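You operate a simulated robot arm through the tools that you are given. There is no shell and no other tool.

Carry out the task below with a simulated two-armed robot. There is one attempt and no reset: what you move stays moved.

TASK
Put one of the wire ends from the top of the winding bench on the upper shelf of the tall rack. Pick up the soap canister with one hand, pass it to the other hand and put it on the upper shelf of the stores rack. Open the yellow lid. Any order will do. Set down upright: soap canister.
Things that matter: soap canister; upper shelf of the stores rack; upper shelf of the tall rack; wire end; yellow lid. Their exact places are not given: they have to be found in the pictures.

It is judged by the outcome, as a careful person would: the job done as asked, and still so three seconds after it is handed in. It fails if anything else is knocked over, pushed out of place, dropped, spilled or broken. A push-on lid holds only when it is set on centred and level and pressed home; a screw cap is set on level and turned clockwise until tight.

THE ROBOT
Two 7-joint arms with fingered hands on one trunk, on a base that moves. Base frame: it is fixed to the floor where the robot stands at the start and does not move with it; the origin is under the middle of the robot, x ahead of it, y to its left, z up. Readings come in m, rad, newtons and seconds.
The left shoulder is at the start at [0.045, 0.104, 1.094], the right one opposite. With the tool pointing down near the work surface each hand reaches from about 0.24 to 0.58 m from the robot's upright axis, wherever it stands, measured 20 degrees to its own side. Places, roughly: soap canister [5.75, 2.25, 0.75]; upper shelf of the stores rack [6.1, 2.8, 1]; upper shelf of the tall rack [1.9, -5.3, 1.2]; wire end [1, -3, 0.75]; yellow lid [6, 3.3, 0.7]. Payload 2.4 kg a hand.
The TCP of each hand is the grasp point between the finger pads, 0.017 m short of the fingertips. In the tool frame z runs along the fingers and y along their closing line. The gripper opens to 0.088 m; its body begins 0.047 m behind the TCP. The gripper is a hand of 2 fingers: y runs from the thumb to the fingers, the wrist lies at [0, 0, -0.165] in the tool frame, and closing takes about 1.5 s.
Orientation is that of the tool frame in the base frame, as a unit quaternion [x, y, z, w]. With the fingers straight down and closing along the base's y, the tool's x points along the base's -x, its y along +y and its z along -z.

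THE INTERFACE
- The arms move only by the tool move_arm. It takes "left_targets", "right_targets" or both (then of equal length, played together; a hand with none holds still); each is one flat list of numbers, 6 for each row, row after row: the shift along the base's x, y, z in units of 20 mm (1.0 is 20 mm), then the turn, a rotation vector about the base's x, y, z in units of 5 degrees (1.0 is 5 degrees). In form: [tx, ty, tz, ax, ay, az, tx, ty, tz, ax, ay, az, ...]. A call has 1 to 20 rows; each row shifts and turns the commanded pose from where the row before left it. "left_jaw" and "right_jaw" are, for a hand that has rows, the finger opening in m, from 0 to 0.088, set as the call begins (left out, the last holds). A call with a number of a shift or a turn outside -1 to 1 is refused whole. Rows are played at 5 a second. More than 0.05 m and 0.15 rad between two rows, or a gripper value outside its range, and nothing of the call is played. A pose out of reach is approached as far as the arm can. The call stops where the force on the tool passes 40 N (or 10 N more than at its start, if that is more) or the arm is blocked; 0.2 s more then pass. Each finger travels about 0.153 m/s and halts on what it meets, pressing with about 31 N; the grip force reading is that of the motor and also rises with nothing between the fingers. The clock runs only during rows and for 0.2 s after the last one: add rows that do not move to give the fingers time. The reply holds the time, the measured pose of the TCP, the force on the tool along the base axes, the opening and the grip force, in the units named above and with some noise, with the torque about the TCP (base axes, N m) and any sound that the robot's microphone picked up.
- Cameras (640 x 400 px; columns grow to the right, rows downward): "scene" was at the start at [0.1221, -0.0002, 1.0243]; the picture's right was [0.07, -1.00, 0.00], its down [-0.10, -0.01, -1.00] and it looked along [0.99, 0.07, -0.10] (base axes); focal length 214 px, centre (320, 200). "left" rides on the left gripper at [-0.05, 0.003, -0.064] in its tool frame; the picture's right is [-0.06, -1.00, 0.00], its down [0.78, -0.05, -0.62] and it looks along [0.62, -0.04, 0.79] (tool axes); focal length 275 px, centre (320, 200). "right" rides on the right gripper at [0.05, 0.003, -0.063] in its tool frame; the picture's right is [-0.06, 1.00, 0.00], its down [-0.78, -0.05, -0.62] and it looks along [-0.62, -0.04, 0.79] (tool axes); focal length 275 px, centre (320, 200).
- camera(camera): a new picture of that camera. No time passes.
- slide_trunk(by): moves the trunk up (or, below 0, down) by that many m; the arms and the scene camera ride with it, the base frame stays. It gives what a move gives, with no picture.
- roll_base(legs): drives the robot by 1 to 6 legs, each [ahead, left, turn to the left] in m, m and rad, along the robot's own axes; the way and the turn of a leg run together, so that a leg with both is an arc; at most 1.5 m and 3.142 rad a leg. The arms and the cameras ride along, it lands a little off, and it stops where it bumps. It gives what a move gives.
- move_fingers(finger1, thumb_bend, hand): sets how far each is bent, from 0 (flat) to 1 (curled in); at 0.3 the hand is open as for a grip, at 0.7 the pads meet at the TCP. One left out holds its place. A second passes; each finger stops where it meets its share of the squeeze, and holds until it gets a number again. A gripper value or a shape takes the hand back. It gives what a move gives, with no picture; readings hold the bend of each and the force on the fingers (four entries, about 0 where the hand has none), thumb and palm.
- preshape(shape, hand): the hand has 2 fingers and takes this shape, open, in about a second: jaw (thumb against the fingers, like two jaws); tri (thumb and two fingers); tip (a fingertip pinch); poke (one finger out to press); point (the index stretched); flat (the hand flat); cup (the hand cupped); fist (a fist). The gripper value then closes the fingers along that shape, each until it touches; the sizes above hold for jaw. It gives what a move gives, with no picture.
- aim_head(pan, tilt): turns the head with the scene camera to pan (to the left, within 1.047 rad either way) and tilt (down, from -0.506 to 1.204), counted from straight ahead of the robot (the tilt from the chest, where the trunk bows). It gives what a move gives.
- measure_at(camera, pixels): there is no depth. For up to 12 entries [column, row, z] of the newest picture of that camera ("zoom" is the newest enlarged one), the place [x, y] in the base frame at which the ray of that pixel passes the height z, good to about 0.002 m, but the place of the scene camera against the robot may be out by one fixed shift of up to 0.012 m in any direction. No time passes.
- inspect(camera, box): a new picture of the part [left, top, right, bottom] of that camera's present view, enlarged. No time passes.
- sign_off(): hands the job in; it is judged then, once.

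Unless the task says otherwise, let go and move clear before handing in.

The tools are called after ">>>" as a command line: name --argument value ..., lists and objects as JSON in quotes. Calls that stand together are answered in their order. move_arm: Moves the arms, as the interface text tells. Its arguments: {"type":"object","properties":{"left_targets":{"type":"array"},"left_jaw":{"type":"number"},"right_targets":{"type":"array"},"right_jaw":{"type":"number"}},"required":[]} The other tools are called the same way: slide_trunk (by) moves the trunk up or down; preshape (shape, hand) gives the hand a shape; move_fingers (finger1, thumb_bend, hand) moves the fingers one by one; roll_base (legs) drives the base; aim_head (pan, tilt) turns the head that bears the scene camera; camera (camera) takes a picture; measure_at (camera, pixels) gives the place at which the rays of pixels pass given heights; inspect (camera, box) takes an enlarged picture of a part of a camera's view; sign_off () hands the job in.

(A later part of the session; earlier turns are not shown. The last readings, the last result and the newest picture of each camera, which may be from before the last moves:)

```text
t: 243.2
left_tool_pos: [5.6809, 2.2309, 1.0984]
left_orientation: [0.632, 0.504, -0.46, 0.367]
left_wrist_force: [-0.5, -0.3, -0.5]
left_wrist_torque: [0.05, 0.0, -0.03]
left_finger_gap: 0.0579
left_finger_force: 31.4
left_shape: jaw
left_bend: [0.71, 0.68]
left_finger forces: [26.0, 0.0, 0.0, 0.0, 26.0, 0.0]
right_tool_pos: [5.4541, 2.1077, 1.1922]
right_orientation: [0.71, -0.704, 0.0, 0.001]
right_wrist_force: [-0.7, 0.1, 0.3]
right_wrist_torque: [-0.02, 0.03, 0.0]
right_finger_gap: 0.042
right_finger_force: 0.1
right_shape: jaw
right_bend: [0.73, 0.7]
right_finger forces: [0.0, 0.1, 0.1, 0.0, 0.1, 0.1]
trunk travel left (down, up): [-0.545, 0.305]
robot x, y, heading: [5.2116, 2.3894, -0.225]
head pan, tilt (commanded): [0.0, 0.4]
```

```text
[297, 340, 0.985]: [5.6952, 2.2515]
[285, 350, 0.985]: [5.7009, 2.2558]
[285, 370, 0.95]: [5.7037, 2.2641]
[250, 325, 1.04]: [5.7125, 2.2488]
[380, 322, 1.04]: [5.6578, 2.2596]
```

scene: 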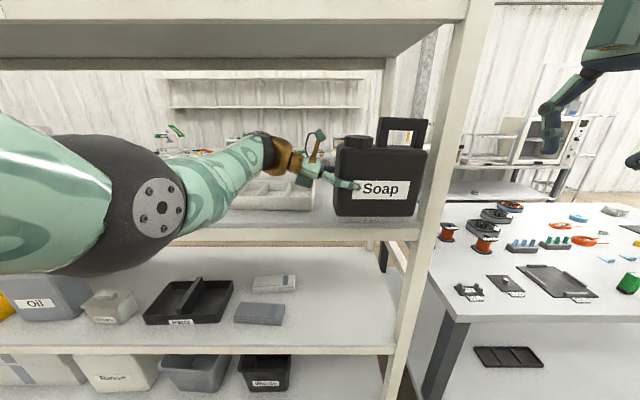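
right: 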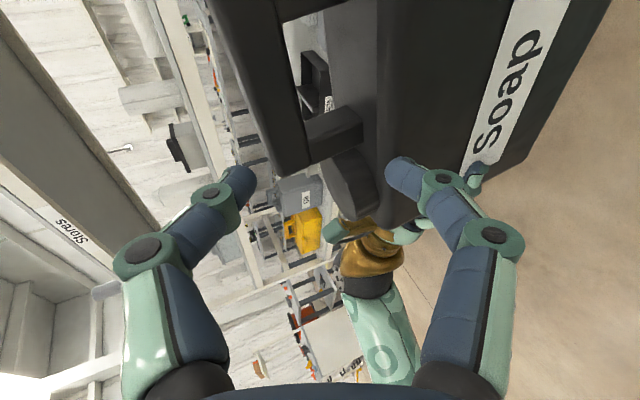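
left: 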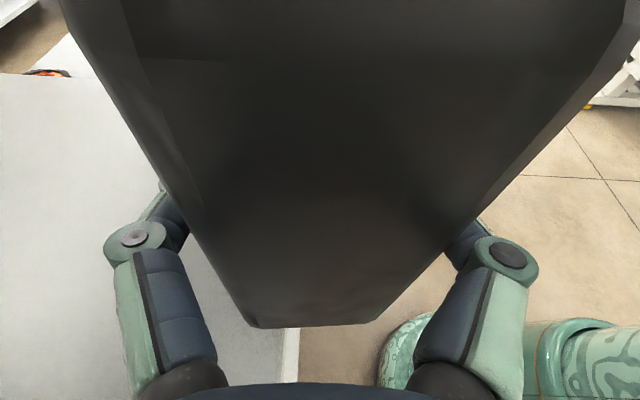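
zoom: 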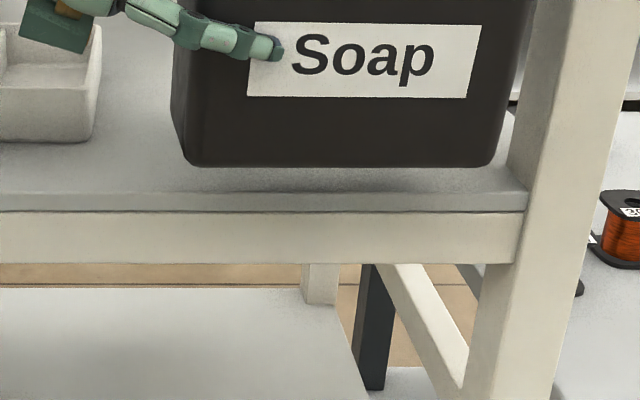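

Left camera: shelf front edge x≈5.70 at y≈2.255, canister bottom at z≈1.04, left side s≈0.188 and tray from s≈0.222 — nicely centred between tray and leg. I drive 0.067 m further in.

>>> roll_base --legs '[[0.067, 0, 0]]'

>>> camera --camera "left"

>>> camera --camera "scene"

>>> inspect --camera "scene" --box '[270, 110, 460, 260]'

```text
t: 244.2
left_tool_pos: [5.7469, 2.2145, 1.0971]
left_orientation: [0.631, 0.505, -0.459, 0.368]
left_wrist_force: [0.4, -0.2, -1.9]
left_wrist_torque: [0.07, 0.0, 0.01]
left_finger_gap: 0.0576
left_finger_force: 30.8
left_shape: jaw
left_bend: [0.71, 0.68]
left_finger forces: [26.0, 0.0, 0.0, 0.1, 25.9, 0.0]
right_tool_pos: [5.5184, 2.0926, 1.1913]
right_orientation: [0.71, -0.705, 0.0, 0.001]
right_wrist_force: [-0.2, -0.4, 0.3]
right_wrist_torque: [-0.01, 0.04, -0.02]
right_finger_gap: 0.0418
right_finger_force: 0.1
right_shape: jaw
right_bend: [0.73, 0.7]
right_finger forces: [0.1, 0.1, 0.1, 0.1, 0.0, 0.0]
trunk travel left (down, up): [-0.545, 0.305]
robot x, y, heading: [5.2762, 2.3766, -0.227]
head pan, tilt (commanded): [0.0, 0.4]
```

```text
taken
```

left: 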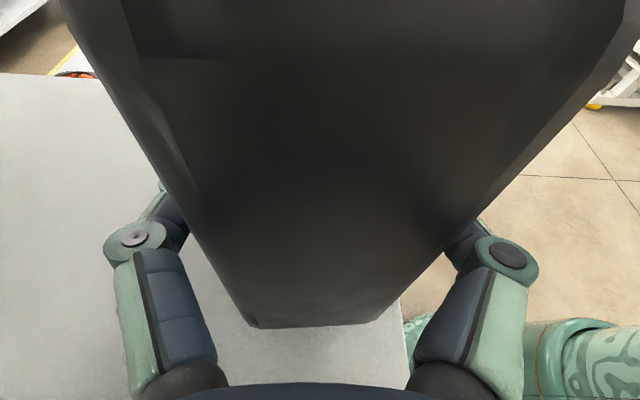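

```text
taken
```

scene: 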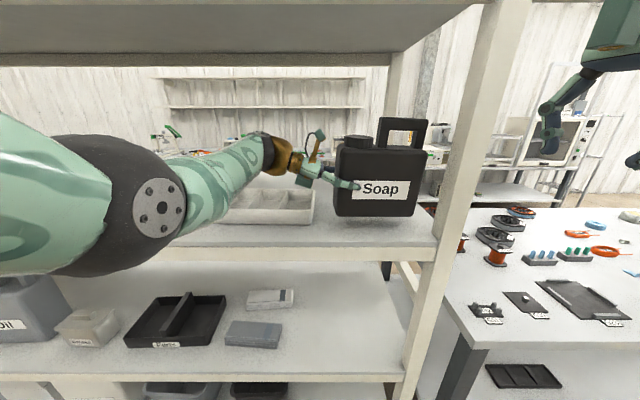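

```text
2.67 times, centred on (365, 185) of scene
```

zoom: 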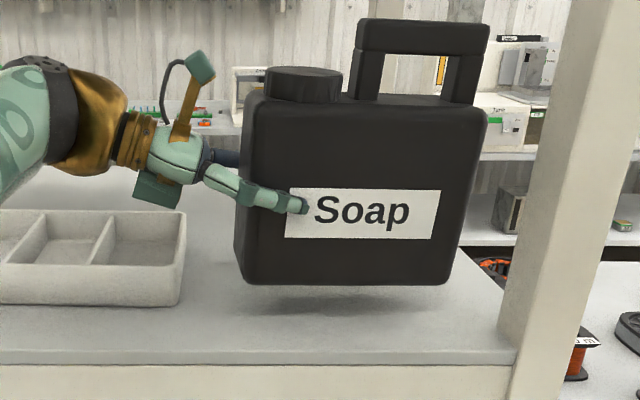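

The canister hangs over the shelf, its shadow beneath, tray to the left and leg to the right clear. I measure how far inside the front edge it is.

>>> measure_at --camera "left" --pixels '[[404, 340, 1.0], [410, 370, 1.0], [378, 322, 1.04], [252, 327, 1.04]]'

>>> measure_at --camera "scene" --pixels '[[300, 249, 1.0], [431, 246, 1.0], [305, 223, 1.0], [333, 214, 1.04], [410, 215, 1.04]]'

```text
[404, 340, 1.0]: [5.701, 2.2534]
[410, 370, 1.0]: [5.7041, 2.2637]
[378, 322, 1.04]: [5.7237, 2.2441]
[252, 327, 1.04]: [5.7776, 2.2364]
```

```text
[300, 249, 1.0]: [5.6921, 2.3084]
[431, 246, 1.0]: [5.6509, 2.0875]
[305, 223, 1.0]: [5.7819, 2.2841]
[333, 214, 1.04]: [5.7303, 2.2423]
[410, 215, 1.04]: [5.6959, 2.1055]
```

The body lies 2.4–7.8 cm inside the edge, well aligned. I lower 2.5 cm first, then in small steps to contact.

>>> move_arm --left_targets '[0, 0, -0.5, 0, 0, 0, 0, 0, -0.5, 0, 0, 0, 0, 0, -0.25, 0, 0, 0]'

>>> inspect --camera "scene" --box '[270, 130, 460, 260]'

>>> camera --camera "left"

```text
t: 245.0
left_tool_pos: [5.7465, 2.2165, 1.0724]
left_orientation: [0.632, 0.505, -0.459, 0.368]
left_wrist_force: [0.3, -0.4, -1.4]
left_wrist_torque: [0.04, 0.02, 0.01]
left_finger_gap: 0.0575
left_finger_force: 31.5
left_shape: jaw
left_bend: [0.71, 0.68]
left_finger forces: [25.9, 0.0, 0.0, 0.0, 25.9, 0.0]
right_tool_pos: [5.5189, 2.0929, 1.1933]
right_orientation: [0.709, -0.705, 0.001, 0.0]
right_wrist_force: [0.5, -1.1, -0.6]
right_wrist_torque: [0.0, -0.01, -0.01]
right_finger_gap: 0.0421
right_finger_force: 0.1
right_shape: jaw
right_bend: [0.73, 0.7]
right_finger forces: [0.0, 0.0, 0.0, 0.1, 0.0, 0.0]
trunk travel left (down, up): [-0.545, 0.305]
robot x, y, heading: [5.275, 2.3735, -0.219]
head pan, tilt (commanded): [0.0, 0.4]
```

```text
3.08 times, centred on (365, 195) of scene
```

zoom: 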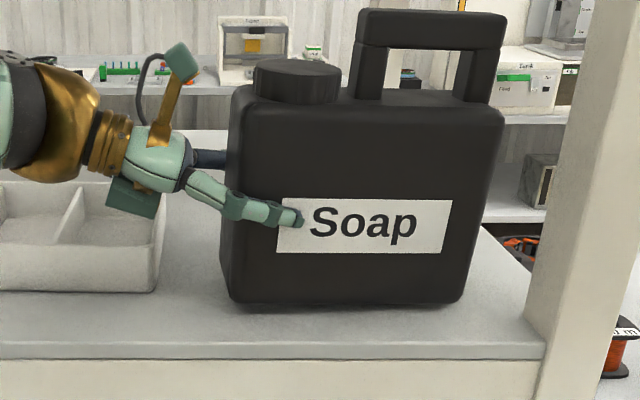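

```text
taken
```

left: 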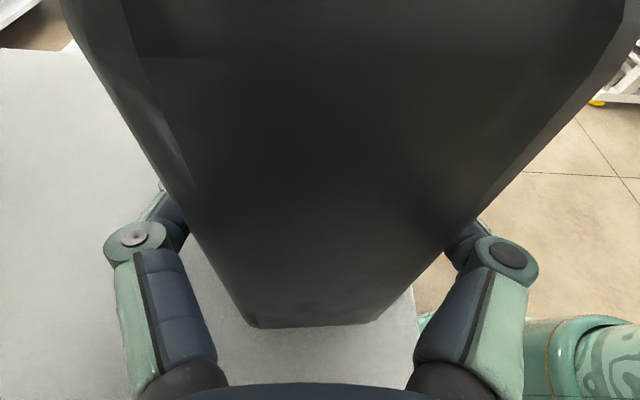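

Close to the shelf now. I lower in 3 mm rows watching the force.

>>> move_arm --left_targets '[0, 0, -0.15, 0, 0, 0, 0, 0, -0.15, 0, 0, 0, 0, 0, -0.1, 0, 0, 0]'

>>> inspect --camera "scene" --box '[270, 130, 460, 260]'

```text
t: 245.8
left_tool_pos: [5.7455, 2.2152, 1.0643]
left_orientation: [0.632, 0.504, -0.459, 0.368]
left_wrist_force: [0.4, 0.6, 0.4]
left_wrist_torque: [0.05, 0.01, -0.03]
left_finger_gap: 0.0578
left_finger_force: 31.2
left_shape: jaw
left_bend: [0.71, 0.68]
left_finger forces: [26.2, 0.0, 0.1, 0.0, 26.0, 0.0]
right_tool_pos: [5.5179, 2.093, 1.1935]
right_orientation: [0.71, -0.705, 0.001, 0.001]
right_wrist_force: [-0.9, 0.7, -1.1]
right_wrist_torque: [-0.03, -0.03, 0.0]
right_finger_gap: 0.0419
right_finger_force: 0.0
right_shape: jaw
right_bend: [0.73, 0.7]
right_finger forces: [0.2, 0.1, 0.1, 0.0, 0.0, 0.0]
trunk travel left (down, up): [-0.545, 0.305]
robot x, y, heading: [5.2765, 2.3768, -0.224]
head pan, tilt (commanded): [0.0, 0.4]
```

```text
3.08 times, centred on (365, 195) of scene
```

zoom: 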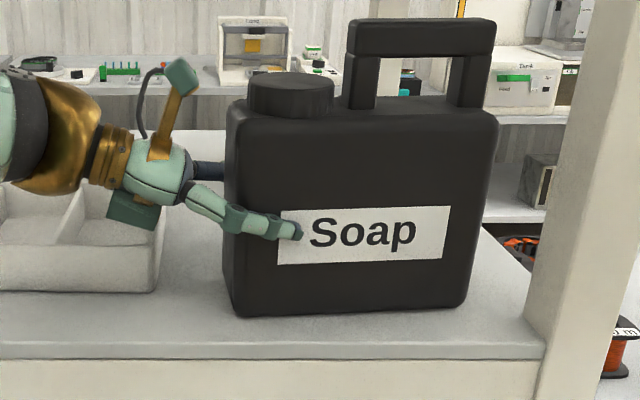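

The left lower corner came down while the right one stayed — contact has begun. I look closely from both cameras.

>>> inspect --camera "scene" --box '[320, 190, 430, 260]'

>>> camera --camera "left"

>>> camera --camera "right"

```text
5.71 times, centred on (375, 225) of scene
```

zoom: 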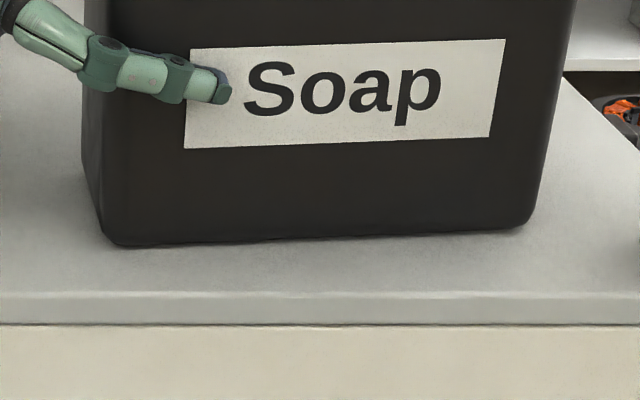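

```text
taken
```

left: 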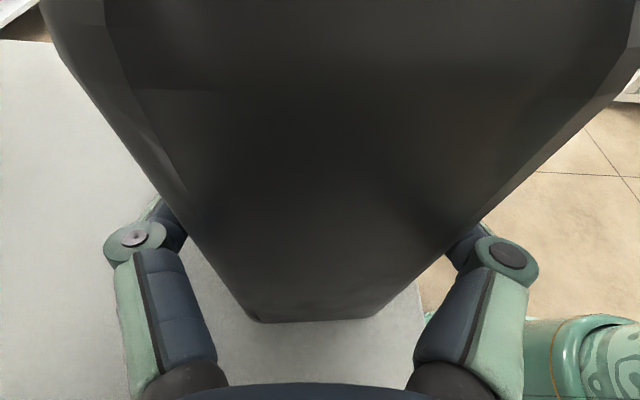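

```text
taken
```

right: 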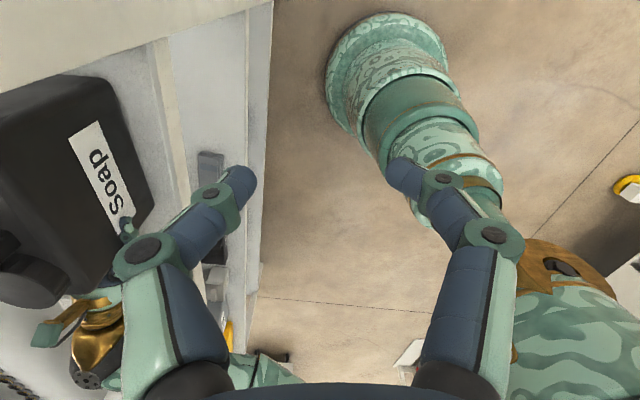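

The bottom edge appears to rest on the shelf along its whole length (slight yaw only). I lower 2 mm more to be sure it is seated.

>>> move_arm --left_targets '[0, 0, -0.1, 0, 0, 0, 0, 0, 0, 0, 0, 0]'

>>> inspect --camera "scene" --box '[320, 190, 430, 260]'

```text
t: 246.4
left_tool_pos: [5.7453, 2.2157, 1.0637]
left_orientation: [0.632, 0.504, -0.459, 0.369]
left_wrist_force: [1.2, -0.3, 9.4]
left_wrist_torque: [-0.02, 0.17, 0.06]
left_finger_gap: 0.0576
left_finger_force: 31.1
left_shape: jaw
left_bend: [0.7, 0.69]
left_finger forces: [27.4, 0.0, 0.0, 0.0, 25.5, 0.1]
right_tool_pos: [5.5174, 2.0928, 1.1937]
right_orientation: [0.71, -0.704, 0.001, 0.001]
right_wrist_force: [0.2, 0.6, 0.5]
right_wrist_torque: [0.0, -0.03, -0.01]
right_finger_gap: 0.0419
right_finger_force: 0.0
right_shape: jaw
right_bend: [0.73, 0.7]
right_finger forces: [0.1, 0.0, 0.0, 0.0, 0.0, 0.0]
trunk travel left (down, up): [-0.545, 0.305]
robot x, y, heading: [5.2773, 2.3747, -0.223]
head pan, tilt (commanded): [0.0, 0.4]
```

```text
5.71 times, centred on (375, 225) of scene
```

zoom: 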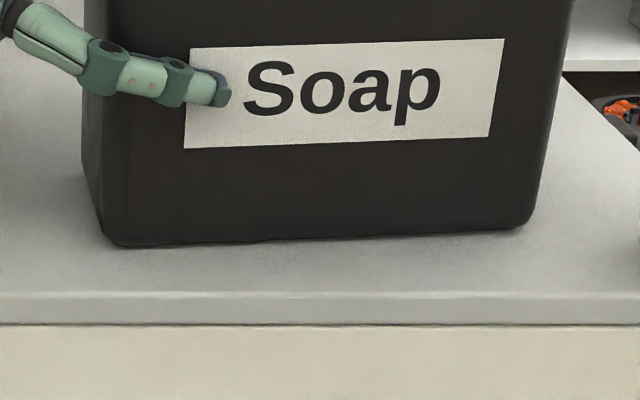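

Seated (9.4 N). I relieve 1 mm and open the left fingers.

>>> move_arm --left_targets '[0, 0, 0.06, 0, 0, 0, 0, 0, 0, 0, 0, 0]'

>>> move_arm --left_targets '[0, 0, 0, 0, 0, 0, 0, 0, 0, 0, 0, 0, 0, 0, 0, 0, 0, 0, 0, 0, 0, 0, 0, 0, 0, 0, 0, 0, 0, 0]' --left_jaw 0.084

>>> inspect --camera "scene" --box '[270, 130, 460, 260]'

>>> camera --camera "left"

```text
t: 247.0
left_tool_pos: [5.7462, 2.2157, 1.0639]
left_orientation: [0.631, 0.505, -0.459, 0.368]
left_wrist_force: [2.1, -0.5, 5.9]
left_wrist_torque: [-0.07, 0.1, 0.0]
left_finger_gap: 0.0582
left_finger_force: 31.3
left_shape: jaw
left_bend: [0.7, 0.69]
left_finger forces: [27.3, 0.0, 0.0, 0.0, 25.5, 0.0]
right_tool_pos: [5.5171, 2.0925, 1.1933]
right_orientation: [0.71, -0.705, 0.0, 0.0]
right_wrist_force: [0.3, -1.1, 0.5]
right_wrist_torque: [-0.04, 0.0, 0.02]
right_finger_gap: 0.0419
right_finger_force: 0.2
right_shape: jaw
right_bend: [0.73, 0.7]
right_finger forces: [0.1, 0.1, 0.0, 0.0, 0.0, 0.0]
trunk travel left (down, up): [-0.545, 0.305]
robot x, y, heading: [5.2757, 2.3747, -0.229]
head pan, tilt (commanded): [0.0, 0.4]
```

```text
t: 248.2
left_tool_pos: [5.7455, 2.2166, 1.0642]
left_orientation: [0.632, 0.503, -0.46, 0.368]
left_wrist_force: [0.2, 0.5, 0.2]
left_wrist_torque: [0.01, 0.01, 0.02]
left_finger_gap: 0.0839
left_finger_force: 0.0
left_shape: jaw
left_bend: [0.4, 0.36]
left_finger forces: [0.1, 0.0, 0.0, 0.0, 0.1, 0.1]
right_tool_pos: [5.517, 2.093, 1.192]
right_orientation: [0.71, -0.705, 0.001, 0.0]
right_wrist_force: [0.0, -0.2, 0.2]
right_wrist_torque: [-0.03, 0.02, -0.02]
right_finger_gap: 0.0414
right_finger_force: 0.1
right_shape: jaw
right_bend: [0.73, 0.7]
right_finger forces: [0.1, 0.0, 0.0, 0.0, 0.0, 0.0]
trunk travel left (down, up): [-0.545, 0.305]
robot x, y, heading: [5.2753, 2.3746, -0.222]
head pan, tilt (commanded): [0.0, 0.4]
```

```text
3.08 times, centred on (365, 195) of scene
```

zoom: 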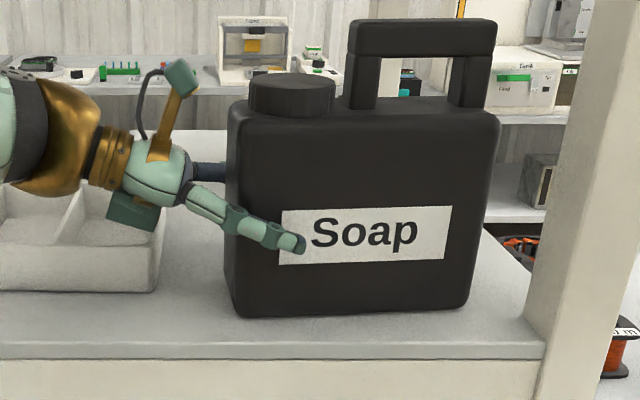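

```text
taken
```

left: 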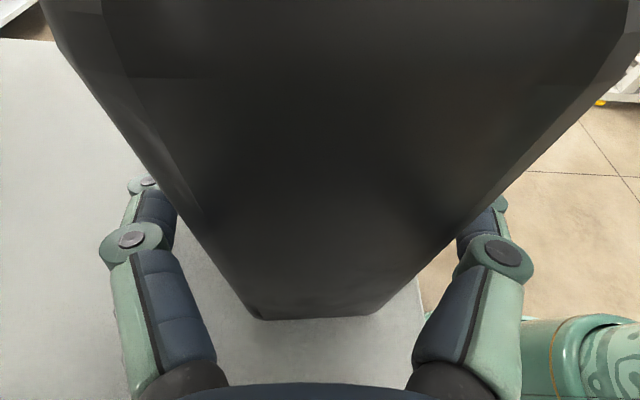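

Released; the canister stands upright on the upper shelf. I withdraw the left hand diagonally up and to the left.

>>> move_arm --left_targets '[0.09, 0.39, 0.5, 0, 0, 0, 0.09, 0.39, 0.5, 0, 0, 0, 0.09, 0.39, 0.5, 0, 0, 0, 0.09, 0.39, 0.5, 0, 0, 0, 0.09, 0.39, 0.5, 0, 0, 0, 0.09, 0.39, 0.5, 0, 0, 0, 0, 0, 0.7, 0, 0, 0, 0, 0, 0.7, 0, 0, 0]'

>>> camera --camera "scene"

>>> camera --camera "left"

```text
t: 250.0
left_tool_pos: [5.7568, 2.2631, 1.1518]
left_orientation: [0.632, 0.504, -0.46, 0.368]
left_wrist_force: [-0.1, 0.6, 0.5]
left_wrist_torque: [-0.02, -0.02, 0.01]
left_finger_gap: 0.0839
left_finger_force: 0.0
left_shape: jaw
left_bend: [0.4, 0.36]
left_finger forces: [0.0, 0.0, 0.1, 0.0, 0.1, 0.0]
right_tool_pos: [5.5172, 2.0926, 1.1932]
right_orientation: [0.71, -0.704, 0.001, 0.001]
right_wrist_force: [0.0, -0.4, -0.2]
right_wrist_torque: [0.0, -0.01, 0.01]
right_finger_gap: 0.0419
right_finger_force: 0.0
right_shape: jaw
right_bend: [0.73, 0.7]
right_finger forces: [0.0, 0.0, 0.0, 0.0, 0.0, 0.0]
trunk travel left (down, up): [-0.545, 0.305]
robot x, y, heading: [5.2736, 2.377, -0.22]
head pan, tilt (commanded): [0.0, 0.4]
```

```text
taken
```

scene: 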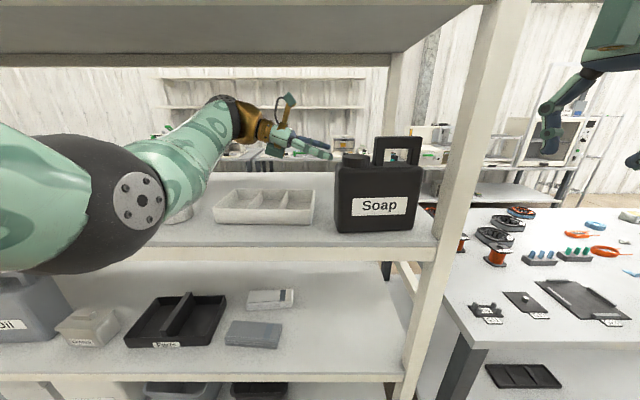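

```text
taken
```

left: 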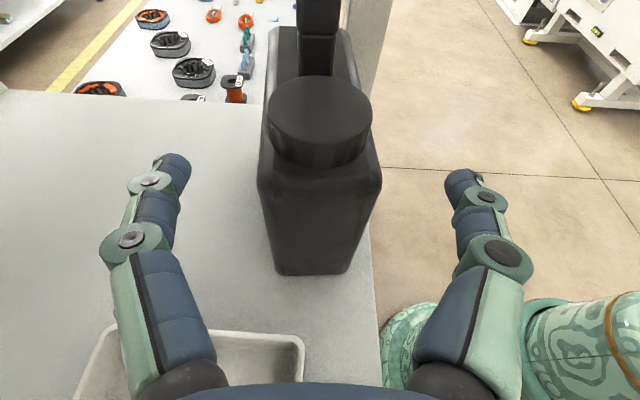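

The canister stands on the shelf, tray untouched. I raise the hand a bit more for clearance and then back the robot out.

>>> move_arm --left_targets '[0.05, 0.25, 0.7, 0, 0, 0, 0.05, 0.25, 0.7, 0, 0, 0, 0.05, 0.25, 0.7, 0, 0, 0]'

>>> roll_base --legs '[[-0.25, 0, 0], [-0.25, 0, 0]]'

>>> aim_head --pan 0.1 --tilt 0.35

>>> camera --camera "scene"

>>> inspect --camera "scene" --box '[180, 110, 480, 280]'

```text
t: 250.8
left_tool_pos: [5.7591, 2.2779, 1.1942]
left_orientation: [0.631, 0.506, -0.458, 0.369]
left_wrist_force: [0.5, -0.3, 0.0]
left_wrist_torque: [-0.01, 0.0, -0.01]
left_finger_gap: 0.0842
left_finger_force: 0.1
left_shape: jaw
left_bend: [0.4, 0.36]
left_finger forces: [0.1, 0.0, 0.0, 0.0, 0.0, 0.1]
right_tool_pos: [5.5179, 2.0938, 1.1925]
right_orientation: [0.709, -0.705, 0.001, 0.001]
right_wrist_force: [-0.6, -0.4, 0.3]
right_wrist_torque: [-0.03, -0.01, -0.01]
right_finger_gap: 0.0418
right_finger_force: 0.0
right_shape: jaw
right_bend: [0.73, 0.7]
right_finger forces: [0.0, 0.0, 0.1, 0.1, 0.0, 0.0]
trunk travel left (down, up): [-0.545, 0.305]
robot x, y, heading: [5.2762, 2.3749, -0.223]
head pan, tilt (commanded): [0.0, 0.4]
```

```text
t: 254.0
left_tool_pos: [5.2689, 2.3882, 1.1936]
left_orientation: [0.633, 0.504, -0.459, 0.367]
left_wrist_force: [-0.2, -0.7, 0.0]
left_wrist_torque: [-0.01, 0.01, -0.02]
left_finger_gap: 0.084
left_finger_force: 0.1
left_shape: jaw
left_bend: [0.4, 0.36]
left_finger forces: [0.0, 0.0, 0.1, 0.0, 0.0, 0.0]
right_tool_pos: [5.0261, 2.2045, 1.1932]
right_orientation: [0.708, -0.706, 0.0, 0.001]
right_wrist_force: [0.0, 0.0, 0.4]
right_wrist_torque: [0.01, -0.01, 0.0]
right_finger_gap: 0.0419
right_finger_force: 0.1
right_shape: jaw
right_bend: [0.73, 0.7]
right_finger forces: [0.0, 0.0, 0.0, 0.0, 0.1, 0.1]
trunk travel left (down, up): [-0.545, 0.305]
robot x, y, heading: [4.7826, 2.4905, -0.225]
head pan, tilt (commanded): [0.0, 0.4]
```

```text
t: 254.7
left_tool_pos: [5.2681, 2.3897, 1.1948]
left_orientation: [0.633, 0.504, -0.459, 0.367]
left_wrist_force: [0.4, 0.3, 0.0]
left_wrist_torque: [-0.02, 0.01, -0.01]
left_finger_gap: 0.084
left_finger_force: 0.0
left_shape: jaw
left_bend: [0.4, 0.36]
left_finger forces: [0.1, 0.0, 0.0, 0.0, 0.0, 0.0]
right_tool_pos: [5.0263, 2.2045, 1.1919]
right_orientation: [0.709, -0.705, 0.001, 0.0]
right_wrist_force: [0.2, -0.6, 0.0]
right_wrist_torque: [0.02, 0.02, -0.01]
right_finger_gap: 0.0421
right_finger_force: 0.1
right_shape: jaw
right_bend: [0.73, 0.7]
right_finger forces: [0.0, 0.1, 0.0, 0.0, 0.0, 0.0]
trunk travel left (down, up): [-0.545, 0.305]
robot x, y, heading: [4.7848, 2.4881, -0.225]
head pan, tilt (commanded): [0.099, 0.351]
```

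```text
taken
```

scene: 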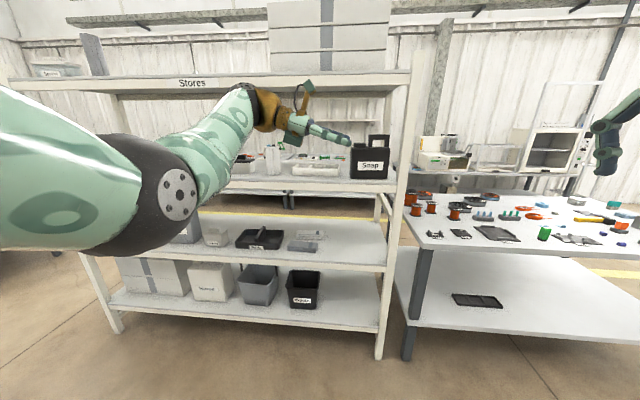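

```text
2.13 times, centred on (330, 195) of scene
```

zoom: 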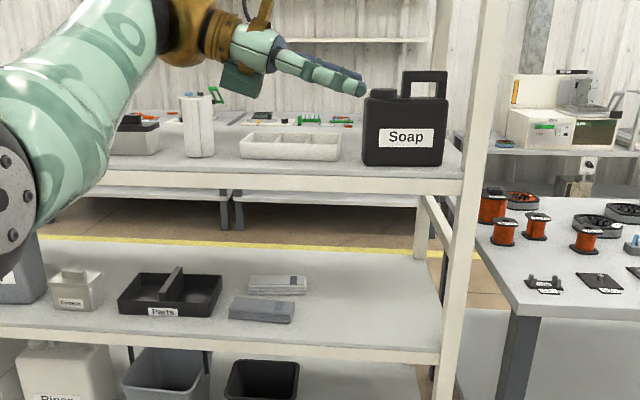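

The soap canister stands upright on the upper shelf, everything else in place. Next the yellow lid at the rack's left end; I look to the left before driving there.

>>> aim_head --pan 0.9 --tilt 0.4

>>> camera --camera "scene"

```text
t: 255.8
left_tool_pos: [5.2685, 2.3889, 1.1937]
left_orientation: [0.632, 0.504, -0.459, 0.368]
left_wrist_force: [0.1, 0.1, 0.0]
left_wrist_torque: [0.02, -0.01, -0.01]
left_finger_gap: 0.0841
left_finger_force: 0.0
left_shape: jaw
left_bend: [0.4, 0.36]
left_finger forces: [0.0, 0.0, 0.0, 0.1, 0.0, 0.0]
right_tool_pos: [5.0259, 2.2041, 1.1929]
right_orientation: [0.709, -0.705, 0.0, 0.001]
right_wrist_force: [0.2, -0.7, 0.6]
right_wrist_torque: [-0.01, 0.01, 0.01]
right_finger_gap: 0.0418
right_finger_force: 0.0
right_shape: jaw
right_bend: [0.73, 0.7]
right_finger forces: [0.0, 0.1, 0.0, 0.1, 0.0, 0.0]
trunk travel left (down, up): [-0.545, 0.305]
robot x, y, heading: [4.781, 2.4887, -0.229]
head pan, tilt (commanded): [0.901, 0.4]
```

```text
taken
```

scene: 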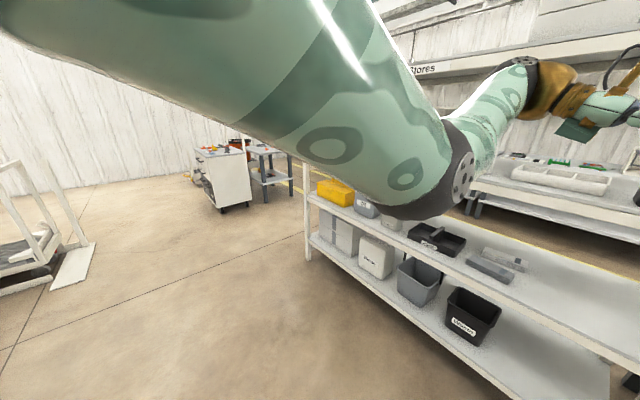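

Floor is free to the left. I fold the left hand back (pointing down, closer in) and drive 1.1 m left to face the yellow box.

>>> move_arm --left_targets '[-0.4, 0.64, 0, 0.975, -0.223, 0, -0.4, 0.64, 0, 0.975, -0.223, 0, -0.4, 0.64, 0, 0.975, -0.223, 0, -0.4, 0.64, 0, 0.975, -0.223, 0, -0.4, 0.64, 0, 0.975, -0.223, 0, -0.4, 0.64, 0, 0.975, -0.223, 0, -0.4, 0.64, 0, 0.975, -0.223, 0, -0.4, 0.64, 0, 0.975, -0.223, 0, -0.4, 0.64, 0, 0.975, -0.223, 0, -0.4, 0.64, 0, 0.975, -0.223, 0, -0.4, 0.64, 0, 0.975, -0.223, 0, -0.4, 0.64, 0, 0.975, -0.223, 0, -0.4, 0.64, 0, 0.975, -0.223, 0, -0.4, 0.64, 0, 0.975, -0.223, 0]'

>>> roll_base --legs '[[0, 1.12, 0.0]]'

>>> aim_head --pan 0.0 --tilt 0.4

>>> camera --camera "scene"

>>> inspect --camera "scene" --box '[240, 160, 400, 300]'

```text
t: 258.8
left_tool_pos: [5.1561, 2.5678, 1.1943]
left_orientation: [0.783, 0.622, -0.014, 0.011]
left_wrist_force: [-0.8, -0.2, -0.4]
left_wrist_torque: [0.02, 0.02, 0.01]
left_finger_gap: 0.0841
left_finger_force: 0.2
left_shape: jaw
left_bend: [0.4, 0.36]
left_finger forces: [0.0, 0.0, 0.1, 0.0, 0.0, 0.0]
right_tool_pos: [5.0263, 2.2034, 1.1933]
right_orientation: [0.709, -0.706, 0.001, 0.001]
right_wrist_force: [-0.4, -0.6, -0.8]
right_wrist_torque: [-0.02, -0.01, -0.04]
right_finger_gap: 0.042
right_finger_force: 0.1
right_shape: jaw
right_bend: [0.73, 0.7]
right_finger forces: [0.0, 0.0, 0.1, 0.0, 0.0, 0.0]
trunk travel left (down, up): [-0.545, 0.305]
robot x, y, heading: [4.7862, 2.4867, -0.227]
head pan, tilt (commanded): [0.901, 0.4]
```

```text
t: 264.6
left_tool_pos: [5.4033, 3.6672, 1.1937]
left_orientation: [0.78, 0.625, -0.014, 0.011]
left_wrist_force: [0.3, 0.8, -0.1]
left_wrist_torque: [0.02, -0.04, -0.02]
left_finger_gap: 0.0839
left_finger_force: 0.0
left_shape: jaw
left_bend: [0.4, 0.36]
left_finger forces: [0.0, 0.1, 0.0, 0.1, 0.0, 0.1]
right_tool_pos: [5.2757, 3.3018, 1.1926]
right_orientation: [0.711, -0.703, 0.0, 0.0]
right_wrist_force: [0.0, -0.5, 0.7]
right_wrist_torque: [0.0, 0.01, 0.03]
right_finger_gap: 0.0422
right_finger_force: 0.1
right_shape: jaw
right_bend: [0.73, 0.7]
right_finger forces: [0.0, 0.0, 0.1, 0.1, 0.0, 0.1]
trunk travel left (down, up): [-0.545, 0.305]
robot x, y, heading: [5.0321, 3.5821, -0.219]
head pan, tilt (commanded): [0.901, 0.4]
```

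```text
t: 265.8
left_tool_pos: [5.4038, 3.6662, 1.1939]
left_orientation: [0.78, 0.626, -0.014, 0.012]
left_wrist_force: [-0.7, -0.3, -0.3]
left_wrist_torque: [0.02, 0.02, 0.0]
left_finger_gap: 0.084
left_finger_force: 0.0
left_shape: jaw
left_bend: [0.4, 0.36]
left_finger forces: [0.0, 0.0, 0.1, 0.0, 0.1, 0.0]
right_tool_pos: [5.2755, 3.3018, 1.1932]
right_orientation: [0.711, -0.703, 0.0, 0.001]
right_wrist_force: [-0.1, 0.6, 0.5]
right_wrist_torque: [0.02, -0.01, -0.03]
right_finger_gap: 0.0417
right_finger_force: 0.0
right_shape: jaw
right_bend: [0.73, 0.7]
right_finger forces: [0.0, 0.1, 0.0, 0.0, 0.1, 0.0]
trunk travel left (down, up): [-0.545, 0.305]
robot x, y, heading: [5.0365, 3.5831, -0.219]
head pan, tilt (commanded): [0.0, 0.4]
```

```text
taken
```

scene: 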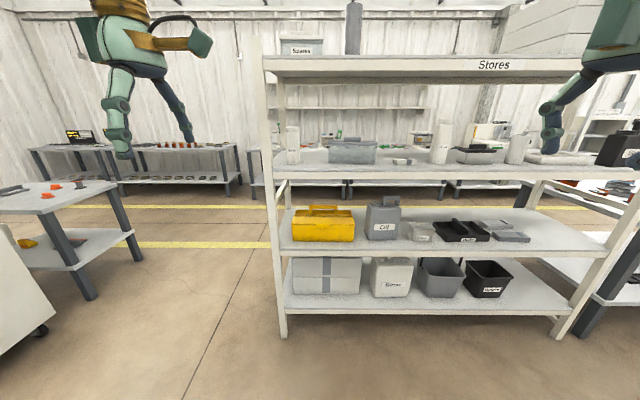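

```text
2.86 times, centred on (320, 230) of scene
```

zoom: 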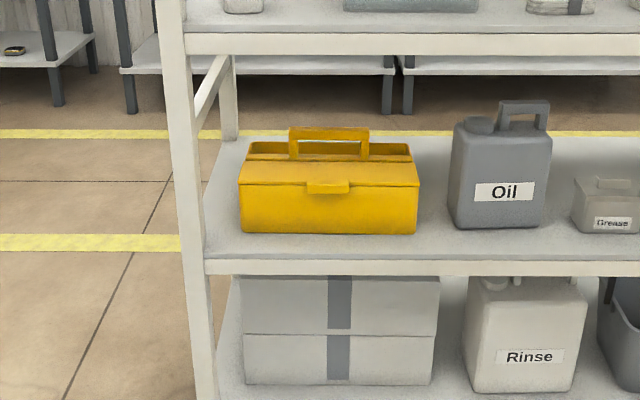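

The yellow toolbox stands on the middle shelf near the left leg: a flat front lid with a protruding tab at its front centre (zoom (328,187)) and a carrying handle behind its hinge line. I enlarge and measure it.

>>> inspect --camera "scene" --box '[285, 195, 365, 250]'

>>> measure_at --camera "scene" --pixels '[[293, 241, 0.62], [353, 241, 0.62], [293, 224, 0.7], [353, 224, 0.7], [280, 250, 0.62], [367, 240, 0.62], [283, 338, 0.0]]'

```text
7.27 times, centred on (325, 222) of scene
```

zoom: 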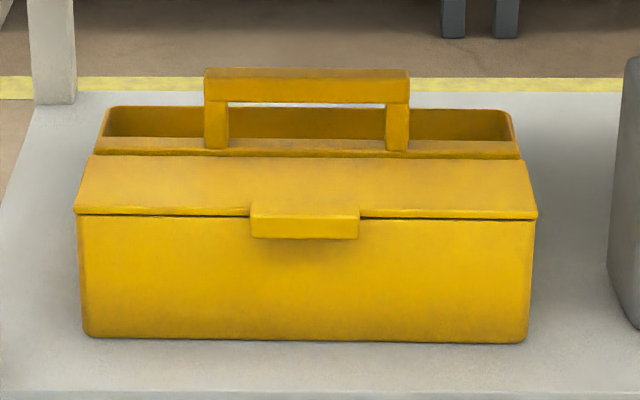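

```text
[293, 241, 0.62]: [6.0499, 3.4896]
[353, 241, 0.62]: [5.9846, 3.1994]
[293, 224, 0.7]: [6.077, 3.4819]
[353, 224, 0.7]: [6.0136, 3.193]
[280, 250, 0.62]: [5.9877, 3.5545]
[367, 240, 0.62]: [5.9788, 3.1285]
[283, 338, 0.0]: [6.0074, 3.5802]
```

Plan for the lid: use the left hand as a flat fork (fingers side by side, pointing forward) under the tab, lift, then push the lid past vertical so that it leans on the handle. First I turn the left hand back (+90° about vertical) in free space.

>>> move_arm --left_targets '[0, 0, 0, 0, 0, 1, 0, 0, 0, 0, 0, 1, 0, 0, 0, 0, 0, 1, 0, 0, 0, 0, 0, 1, 0, 0, 0, 0, 0, 1, 0, 0, 0, 0, 0, 1, 0, 0, 0, 0, 0, 1, 0, 0, 0, 0, 0, 1, 0, 0, 0, 0, 0, 1, 0, 0, 0, 0, 0, 1, 0, 0, 0, 0, 0, 1, 0, 0, 0, 0, 0, 1, 0, 0, 0, 0, 0, 1, 0, 0, 0, 0, 0, 1, 0, 0, 0, 0, 0, 1, 0, 0, 0, 0, 0, 1, 0, 0, 0, 0, 0, 1, 0, 0, 0, 0, 0, 1]' --left_jaw 0.03

>>> move_arm --left_targets '[0.1, -0.02, -0.2, -0.217, -0.976, 0, 0.1, -0.02, -0.2, -0.217, -0.976, 0, 0.1, -0.02, -0.2, -0.217, -0.976, 0, 0.1, -0.02, -0.2, -0.217, -0.976, 0, 0.1, -0.02, -0.2, -0.217, -0.976, 0, 0.1, -0.02, -0.2, -0.217, -0.976, 0, 0.1, -0.02, -0.2, -0.217, -0.976, 0, 0.1, -0.02, -0.2, -0.217, -0.976, 0, 0.1, -0.02, -0.2, -0.217, -0.976, 0, 0.1, -0.02, -0.2, -0.217, -0.976, 0, 0.1, -0.02, -0.2, -0.217, -0.976, 0, 0.1, -0.02, -0.2, -0.217, -0.976, 0, 0.1, -0.02, -0.2, -0.217, -0.976, 0, 0.1, -0.02, -0.2, -0.217, -0.976, 0, 0.1, -0.02, -0.2, -0.217, -0.976, 0, 0.1, -0.02, -0.2, -0.217, -0.976, 0, 0.1, -0.02, -0.2, -0.217, -0.976, 0, 0.1, -0.02, -0.2, -0.217, -0.976, 0]'

>>> camera --camera "left"

>>> camera --camera "scene"

```text
t: 269.6
left_tool_pos: [5.4029, 3.667, 1.1949]
left_orientation: [0.11, 0.994, -0.002, 0.018]
left_wrist_force: [-0.4, -0.7, -0.3]
left_wrist_torque: [0.05, 0.03, 0.03]
left_finger_gap: 0.0302
left_finger_force: 0.1
left_shape: jaw
left_bend: [0.73, 0.7]
left_finger forces: [0.0, 0.1, 0.0, 0.0, 0.1, 0.0]
right_tool_pos: [5.2761, 3.3037, 1.1929]
right_orientation: [0.711, -0.703, 0.0, 0.001]
right_wrist_force: [-0.1, -0.9, 0.0]
right_wrist_torque: [-0.01, 0.01, 0.04]
right_finger_gap: 0.0418
right_finger_force: 0.1
right_shape: jaw
right_bend: [0.73, 0.7]
right_finger forces: [0.0, 0.1, 0.0, 0.0, 0.0, 0.1]
trunk travel left (down, up): [-0.545, 0.305]
robot x, y, heading: [5.0352, 3.5841, -0.214]
head pan, tilt (commanded): [0.0, 0.4]
```

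```text
t: 273.4
left_tool_pos: [5.4388, 3.6588, 1.1221]
left_orientation: [0.076, 0.69, -0.077, 0.716]
left_wrist_force: [-0.1, 0.7, -0.1]
left_wrist_torque: [0.03, 0.02, 0.03]
left_finger_gap: 0.0302
left_finger_force: 0.0
left_shape: jaw
left_bend: [0.73, 0.7]
left_finger forces: [0.0, 0.0, 0.1, 0.1, 0.0, 0.0]
right_tool_pos: [5.2758, 3.3031, 1.1927]
right_orientation: [0.711, -0.703, 0.001, 0.001]
right_wrist_force: [-0.3, -0.1, 0.6]
right_wrist_torque: [-0.01, -0.01, -0.02]
right_finger_gap: 0.0419
right_finger_force: 0.1
right_shape: jaw
right_bend: [0.73, 0.7]
right_finger forces: [0.0, 0.1, 0.0, 0.0, 0.0, 0.0]
trunk travel left (down, up): [-0.545, 0.305]
robot x, y, heading: [5.0351, 3.5852, -0.219]
head pan, tilt (commanded): [0.0, 0.4]
```

```text
taken
```

left: 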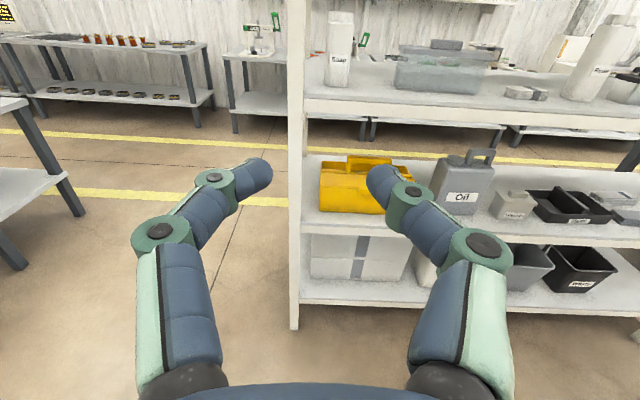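

```text
taken
```

scene: 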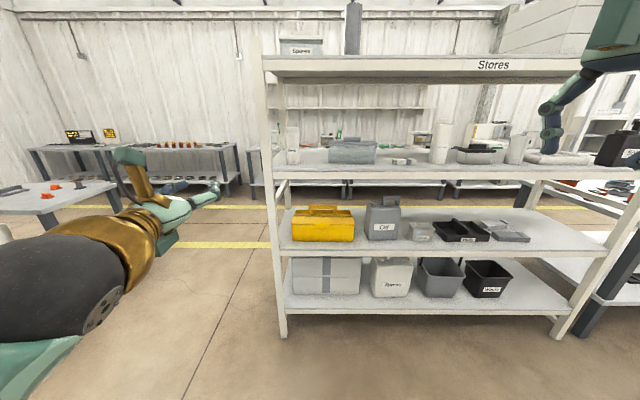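

The left hand is a forward-pointing fork now, its camera looking ahead over the fingers. I lower the trunk 0.32 m, extend the hand, and drive to ~17 cm before the tab.

>>> slide_trunk --by -0.32

>>> move_arm --left_targets '[0.85, -0.19, -0.85, 0, 0, 0, 0.85, -0.19, -0.85, 0, 0, 0, 0.85, -0.19, -0.85, 0, 0, 0, 0.85, -0.19, -0.85, 0, 0, 0, 0.85, -0.19, -0.85, 0, 0, 0, 0.85, -0.19, -0.85, 0, 0, 0, 0.85, -0.19, -0.85, 0, 0, 0]'

>>> roll_base --legs '[[0.0, -0.18, 0], [0.34, 0, 0]]'

>>> aim_head --pan 0.1 --tilt 0.35

>>> camera --camera "scene"

>>> camera --camera "left"

```text
t: 276.5
left_tool_pos: [5.4397, 3.6582, 0.8012]
left_orientation: [0.076, 0.691, -0.078, 0.715]
left_wrist_force: [1.0, 1.2, -0.6]
left_wrist_torque: [0.0, -0.01, 0.0]
left_finger_gap: 0.0305
left_finger_force: 0.1
left_shape: jaw
left_bend: [0.73, 0.7]
left_finger forces: [0.0, 0.0, 0.0, 0.0, 0.0, 0.1]
right_tool_pos: [5.2751, 3.3025, 0.8726]
right_orientation: [0.71, -0.704, 0.0, 0.001]
right_wrist_force: [0.8, -0.9, -0.4]
right_wrist_torque: [0.0, -0.01, -0.01]
right_finger_gap: 0.0418
right_finger_force: 0.0
right_shape: jaw
right_bend: [0.73, 0.7]
right_finger forces: [0.0, 0.1, 0.0, 0.0, 0.0, 0.0]
trunk travel left (down, up): [-0.225, 0.625]
robot x, y, heading: [5.0337, 3.5799, -0.213]
head pan, tilt (commanded): [0.0, 0.4]
```

```text
t: 278.1
left_tool_pos: [5.5582, 3.6324, 0.6822]
left_orientation: [0.076, 0.691, -0.077, 0.715]
left_wrist_force: [-0.1, -0.6, 0.2]
left_wrist_torque: [0.02, -0.01, 0.01]
left_finger_gap: 0.0302
left_finger_force: 0.0
left_shape: jaw
left_bend: [0.73, 0.7]
left_finger forces: [0.0, 0.0, 0.0, 0.1, 0.0, 0.1]
right_tool_pos: [5.2746, 3.3018, 0.8731]
right_orientation: [0.711, -0.704, 0.001, 0.001]
right_wrist_force: [0.2, -0.7, 1.1]
right_wrist_torque: [0.0, -0.01, -0.01]
right_finger_gap: 0.042
right_finger_force: 0.1
right_shape: jaw
right_bend: [0.73, 0.7]
right_finger forces: [0.1, 0.0, 0.0, 0.0, 0.1, 0.0]
trunk travel left (down, up): [-0.225, 0.625]
robot x, y, heading: [5.0313, 3.5824, -0.216]
head pan, tilt (commanded): [0.0, 0.4]
```

```text
t: 281.5
left_tool_pos: [5.8487, 3.3803, 0.6827]
left_orientation: [0.077, 0.69, -0.079, 0.715]
left_wrist_force: [-0.4, 0.0, -0.4]
left_wrist_torque: [-0.02, 0.0, -0.04]
left_finger_gap: 0.0303
left_finger_force: 0.0
left_shape: jaw
left_bend: [0.73, 0.7]
left_finger forces: [0.0, 0.0, 0.1, 0.0, 0.0, 0.1]
right_tool_pos: [5.5663, 3.0508, 0.8723]
right_orientation: [0.71, -0.704, 0.001, 0.001]
right_wrist_force: [-0.3, -0.5, 0.0]
right_wrist_torque: [-0.02, 0.02, 0.02]
right_finger_gap: 0.042
right_finger_force: 0.0
right_shape: jaw
right_bend: [0.73, 0.7]
right_finger forces: [0.0, 0.0, 0.1, 0.0, 0.0, 0.0]
trunk travel left (down, up): [-0.225, 0.625]
robot x, y, heading: [5.3226, 3.3314, -0.216]
head pan, tilt (commanded): [0.0, 0.4]
```

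```text
t: 282.1
left_tool_pos: [5.8498, 3.3812, 0.6825]
left_orientation: [0.077, 0.69, -0.079, 0.715]
left_wrist_force: [-0.6, -1.0, -0.4]
left_wrist_torque: [0.01, 0.0, 0.0]
left_finger_gap: 0.0303
left_finger_force: 0.1
left_shape: jaw
left_bend: [0.73, 0.7]
left_finger forces: [0.1, 0.0, 0.1, 0.0, 0.0, 0.1]
right_tool_pos: [5.5666, 3.0505, 0.8734]
right_orientation: [0.71, -0.705, 0.0, 0.0]
right_wrist_force: [0.5, 1.0, 0.3]
right_wrist_torque: [0.03, 0.02, 0.03]
right_finger_gap: 0.0419
right_finger_force: 0.0
right_shape: jaw
right_bend: [0.73, 0.7]
right_finger forces: [0.0, 0.0, 0.0, 0.1, 0.1, 0.1]
trunk travel left (down, up): [-0.225, 0.625]
robot x, y, heading: [5.3263, 3.3338, -0.225]
head pan, tilt (commanded): [0.099, 0.351]
```

```text
taken
```

scene: 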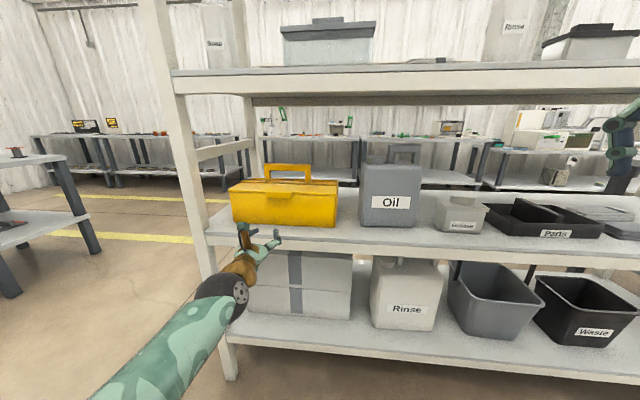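

```text
taken
```

left: 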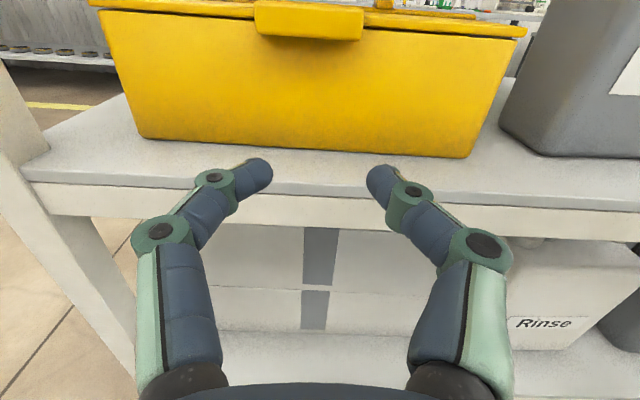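

The left camera shows the toolbox front and the tab at (255–362, 0–42) right ahead. I measure box and tab with this camera.

>>> measure_at --camera "left" --pixels '[[140, 138, 0.62], [470, 157, 0.62], [308, 150, 0.62], [262, 34, 0.7], [358, 40, 0.7], [262, 34, 0.69], [358, 40, 0.69], [262, 34, 0.71], [310, 38, 0.7], [30, 175, 0.62], [320, 193, 0.62]]'

>>> inspect --camera "left" --box '[220, 0, 400, 112]'

>>> inspect --camera "scene" --box '[215, 145, 355, 240]'

```text
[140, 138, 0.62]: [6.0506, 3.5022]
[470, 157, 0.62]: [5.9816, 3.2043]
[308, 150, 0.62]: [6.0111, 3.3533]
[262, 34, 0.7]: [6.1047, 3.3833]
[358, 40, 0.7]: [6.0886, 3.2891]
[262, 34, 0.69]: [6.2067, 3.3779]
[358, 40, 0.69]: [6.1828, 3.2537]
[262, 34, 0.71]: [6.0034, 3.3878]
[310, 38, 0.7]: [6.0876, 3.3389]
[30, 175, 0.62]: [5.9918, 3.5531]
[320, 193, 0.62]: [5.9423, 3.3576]
```

```text
3.56 times, centred on (310, 56) of left
```

zoom: 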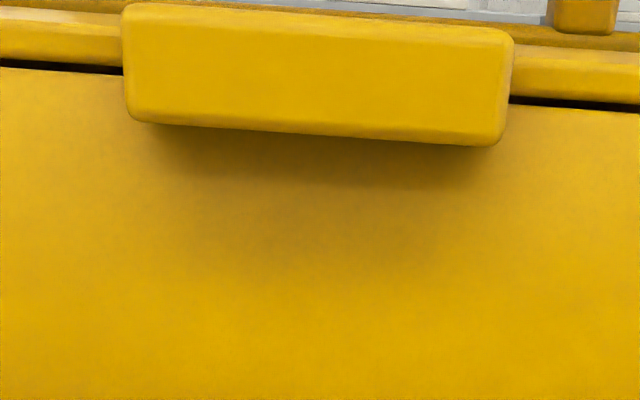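

```text
4.21 times, centred on (285, 192) of scene
```

zoom: 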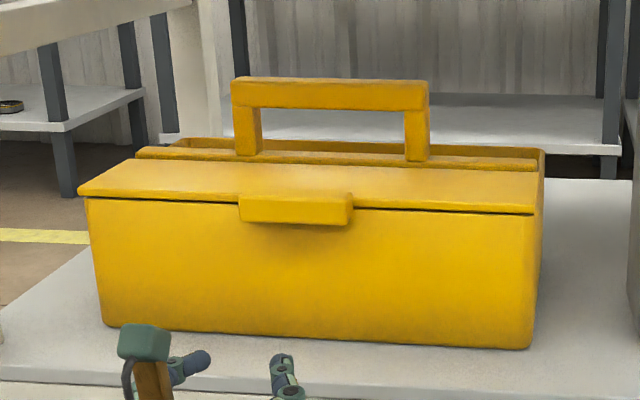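

Tab underside z≈0.71, box front at x≈6.016 (tab centre y≈3.353). I also measure lid depth/hinge line and handle from the scene view, then drive 0.10 m nearer.

>>> measure_at --camera "zoom" --pixels '[[400, 207, 0.72], [400, 166, 0.72], [400, 166, 0.735], [400, 166, 0.75], [415, 160, 0.74], [330, 80, 0.8], [330, 108, 0.78], [90, 196, 0.72], [150, 160, 0.735]]'

>>> roll_base --legs '[[0.1, 0, 0]]'

>>> camera --camera "left"

>>> camera --camera "scene"

```text
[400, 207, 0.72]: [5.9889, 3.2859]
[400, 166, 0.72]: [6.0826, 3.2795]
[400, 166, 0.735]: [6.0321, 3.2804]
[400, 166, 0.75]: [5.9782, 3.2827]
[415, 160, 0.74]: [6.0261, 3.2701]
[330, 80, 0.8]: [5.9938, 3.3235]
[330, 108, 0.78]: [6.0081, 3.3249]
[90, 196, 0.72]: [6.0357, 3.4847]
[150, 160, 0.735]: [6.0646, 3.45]
```

```text
t: 283.3
left_tool_pos: [5.9487, 3.3582, 0.6833]
left_orientation: [0.078, 0.691, -0.079, 0.715]
left_wrist_force: [-0.7, 0.0, 0.7]
left_wrist_torque: [0.0, 0.01, -0.01]
left_finger_gap: 0.0304
left_finger_force: 0.0
left_shape: jaw
left_bend: [0.73, 0.7]
left_finger forces: [0.0, 0.1, 0.1, 0.1, 0.1, 0.0]
right_tool_pos: [5.6649, 3.0299, 0.8728]
right_orientation: [0.71, -0.705, 0.001, 0.0]
right_wrist_force: [-0.2, 0.6, 0.0]
right_wrist_torque: [0.04, 0.01, -0.03]
right_finger_gap: 0.042
right_finger_force: 0.0
right_shape: jaw
right_bend: [0.73, 0.7]
right_finger forces: [0.0, 0.0, 0.0, 0.0, 0.0, 0.1]
trunk travel left (down, up): [-0.225, 0.625]
robot x, y, heading: [5.4213, 3.3144, -0.217]
head pan, tilt (commanded): [0.099, 0.351]
```

```text
taken
```

left: 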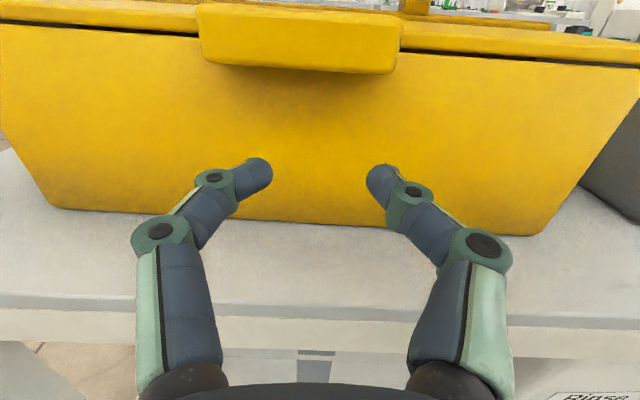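

```text
taken
```

scene: 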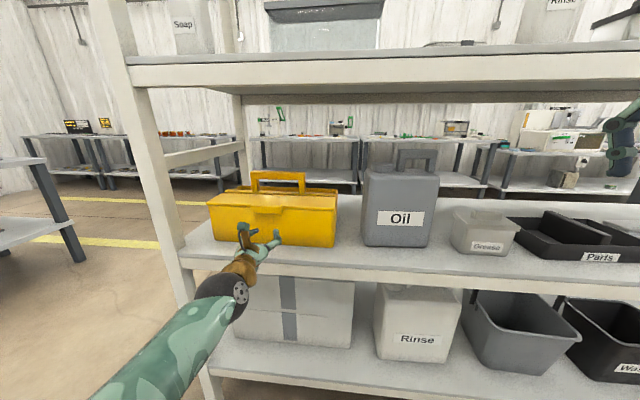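

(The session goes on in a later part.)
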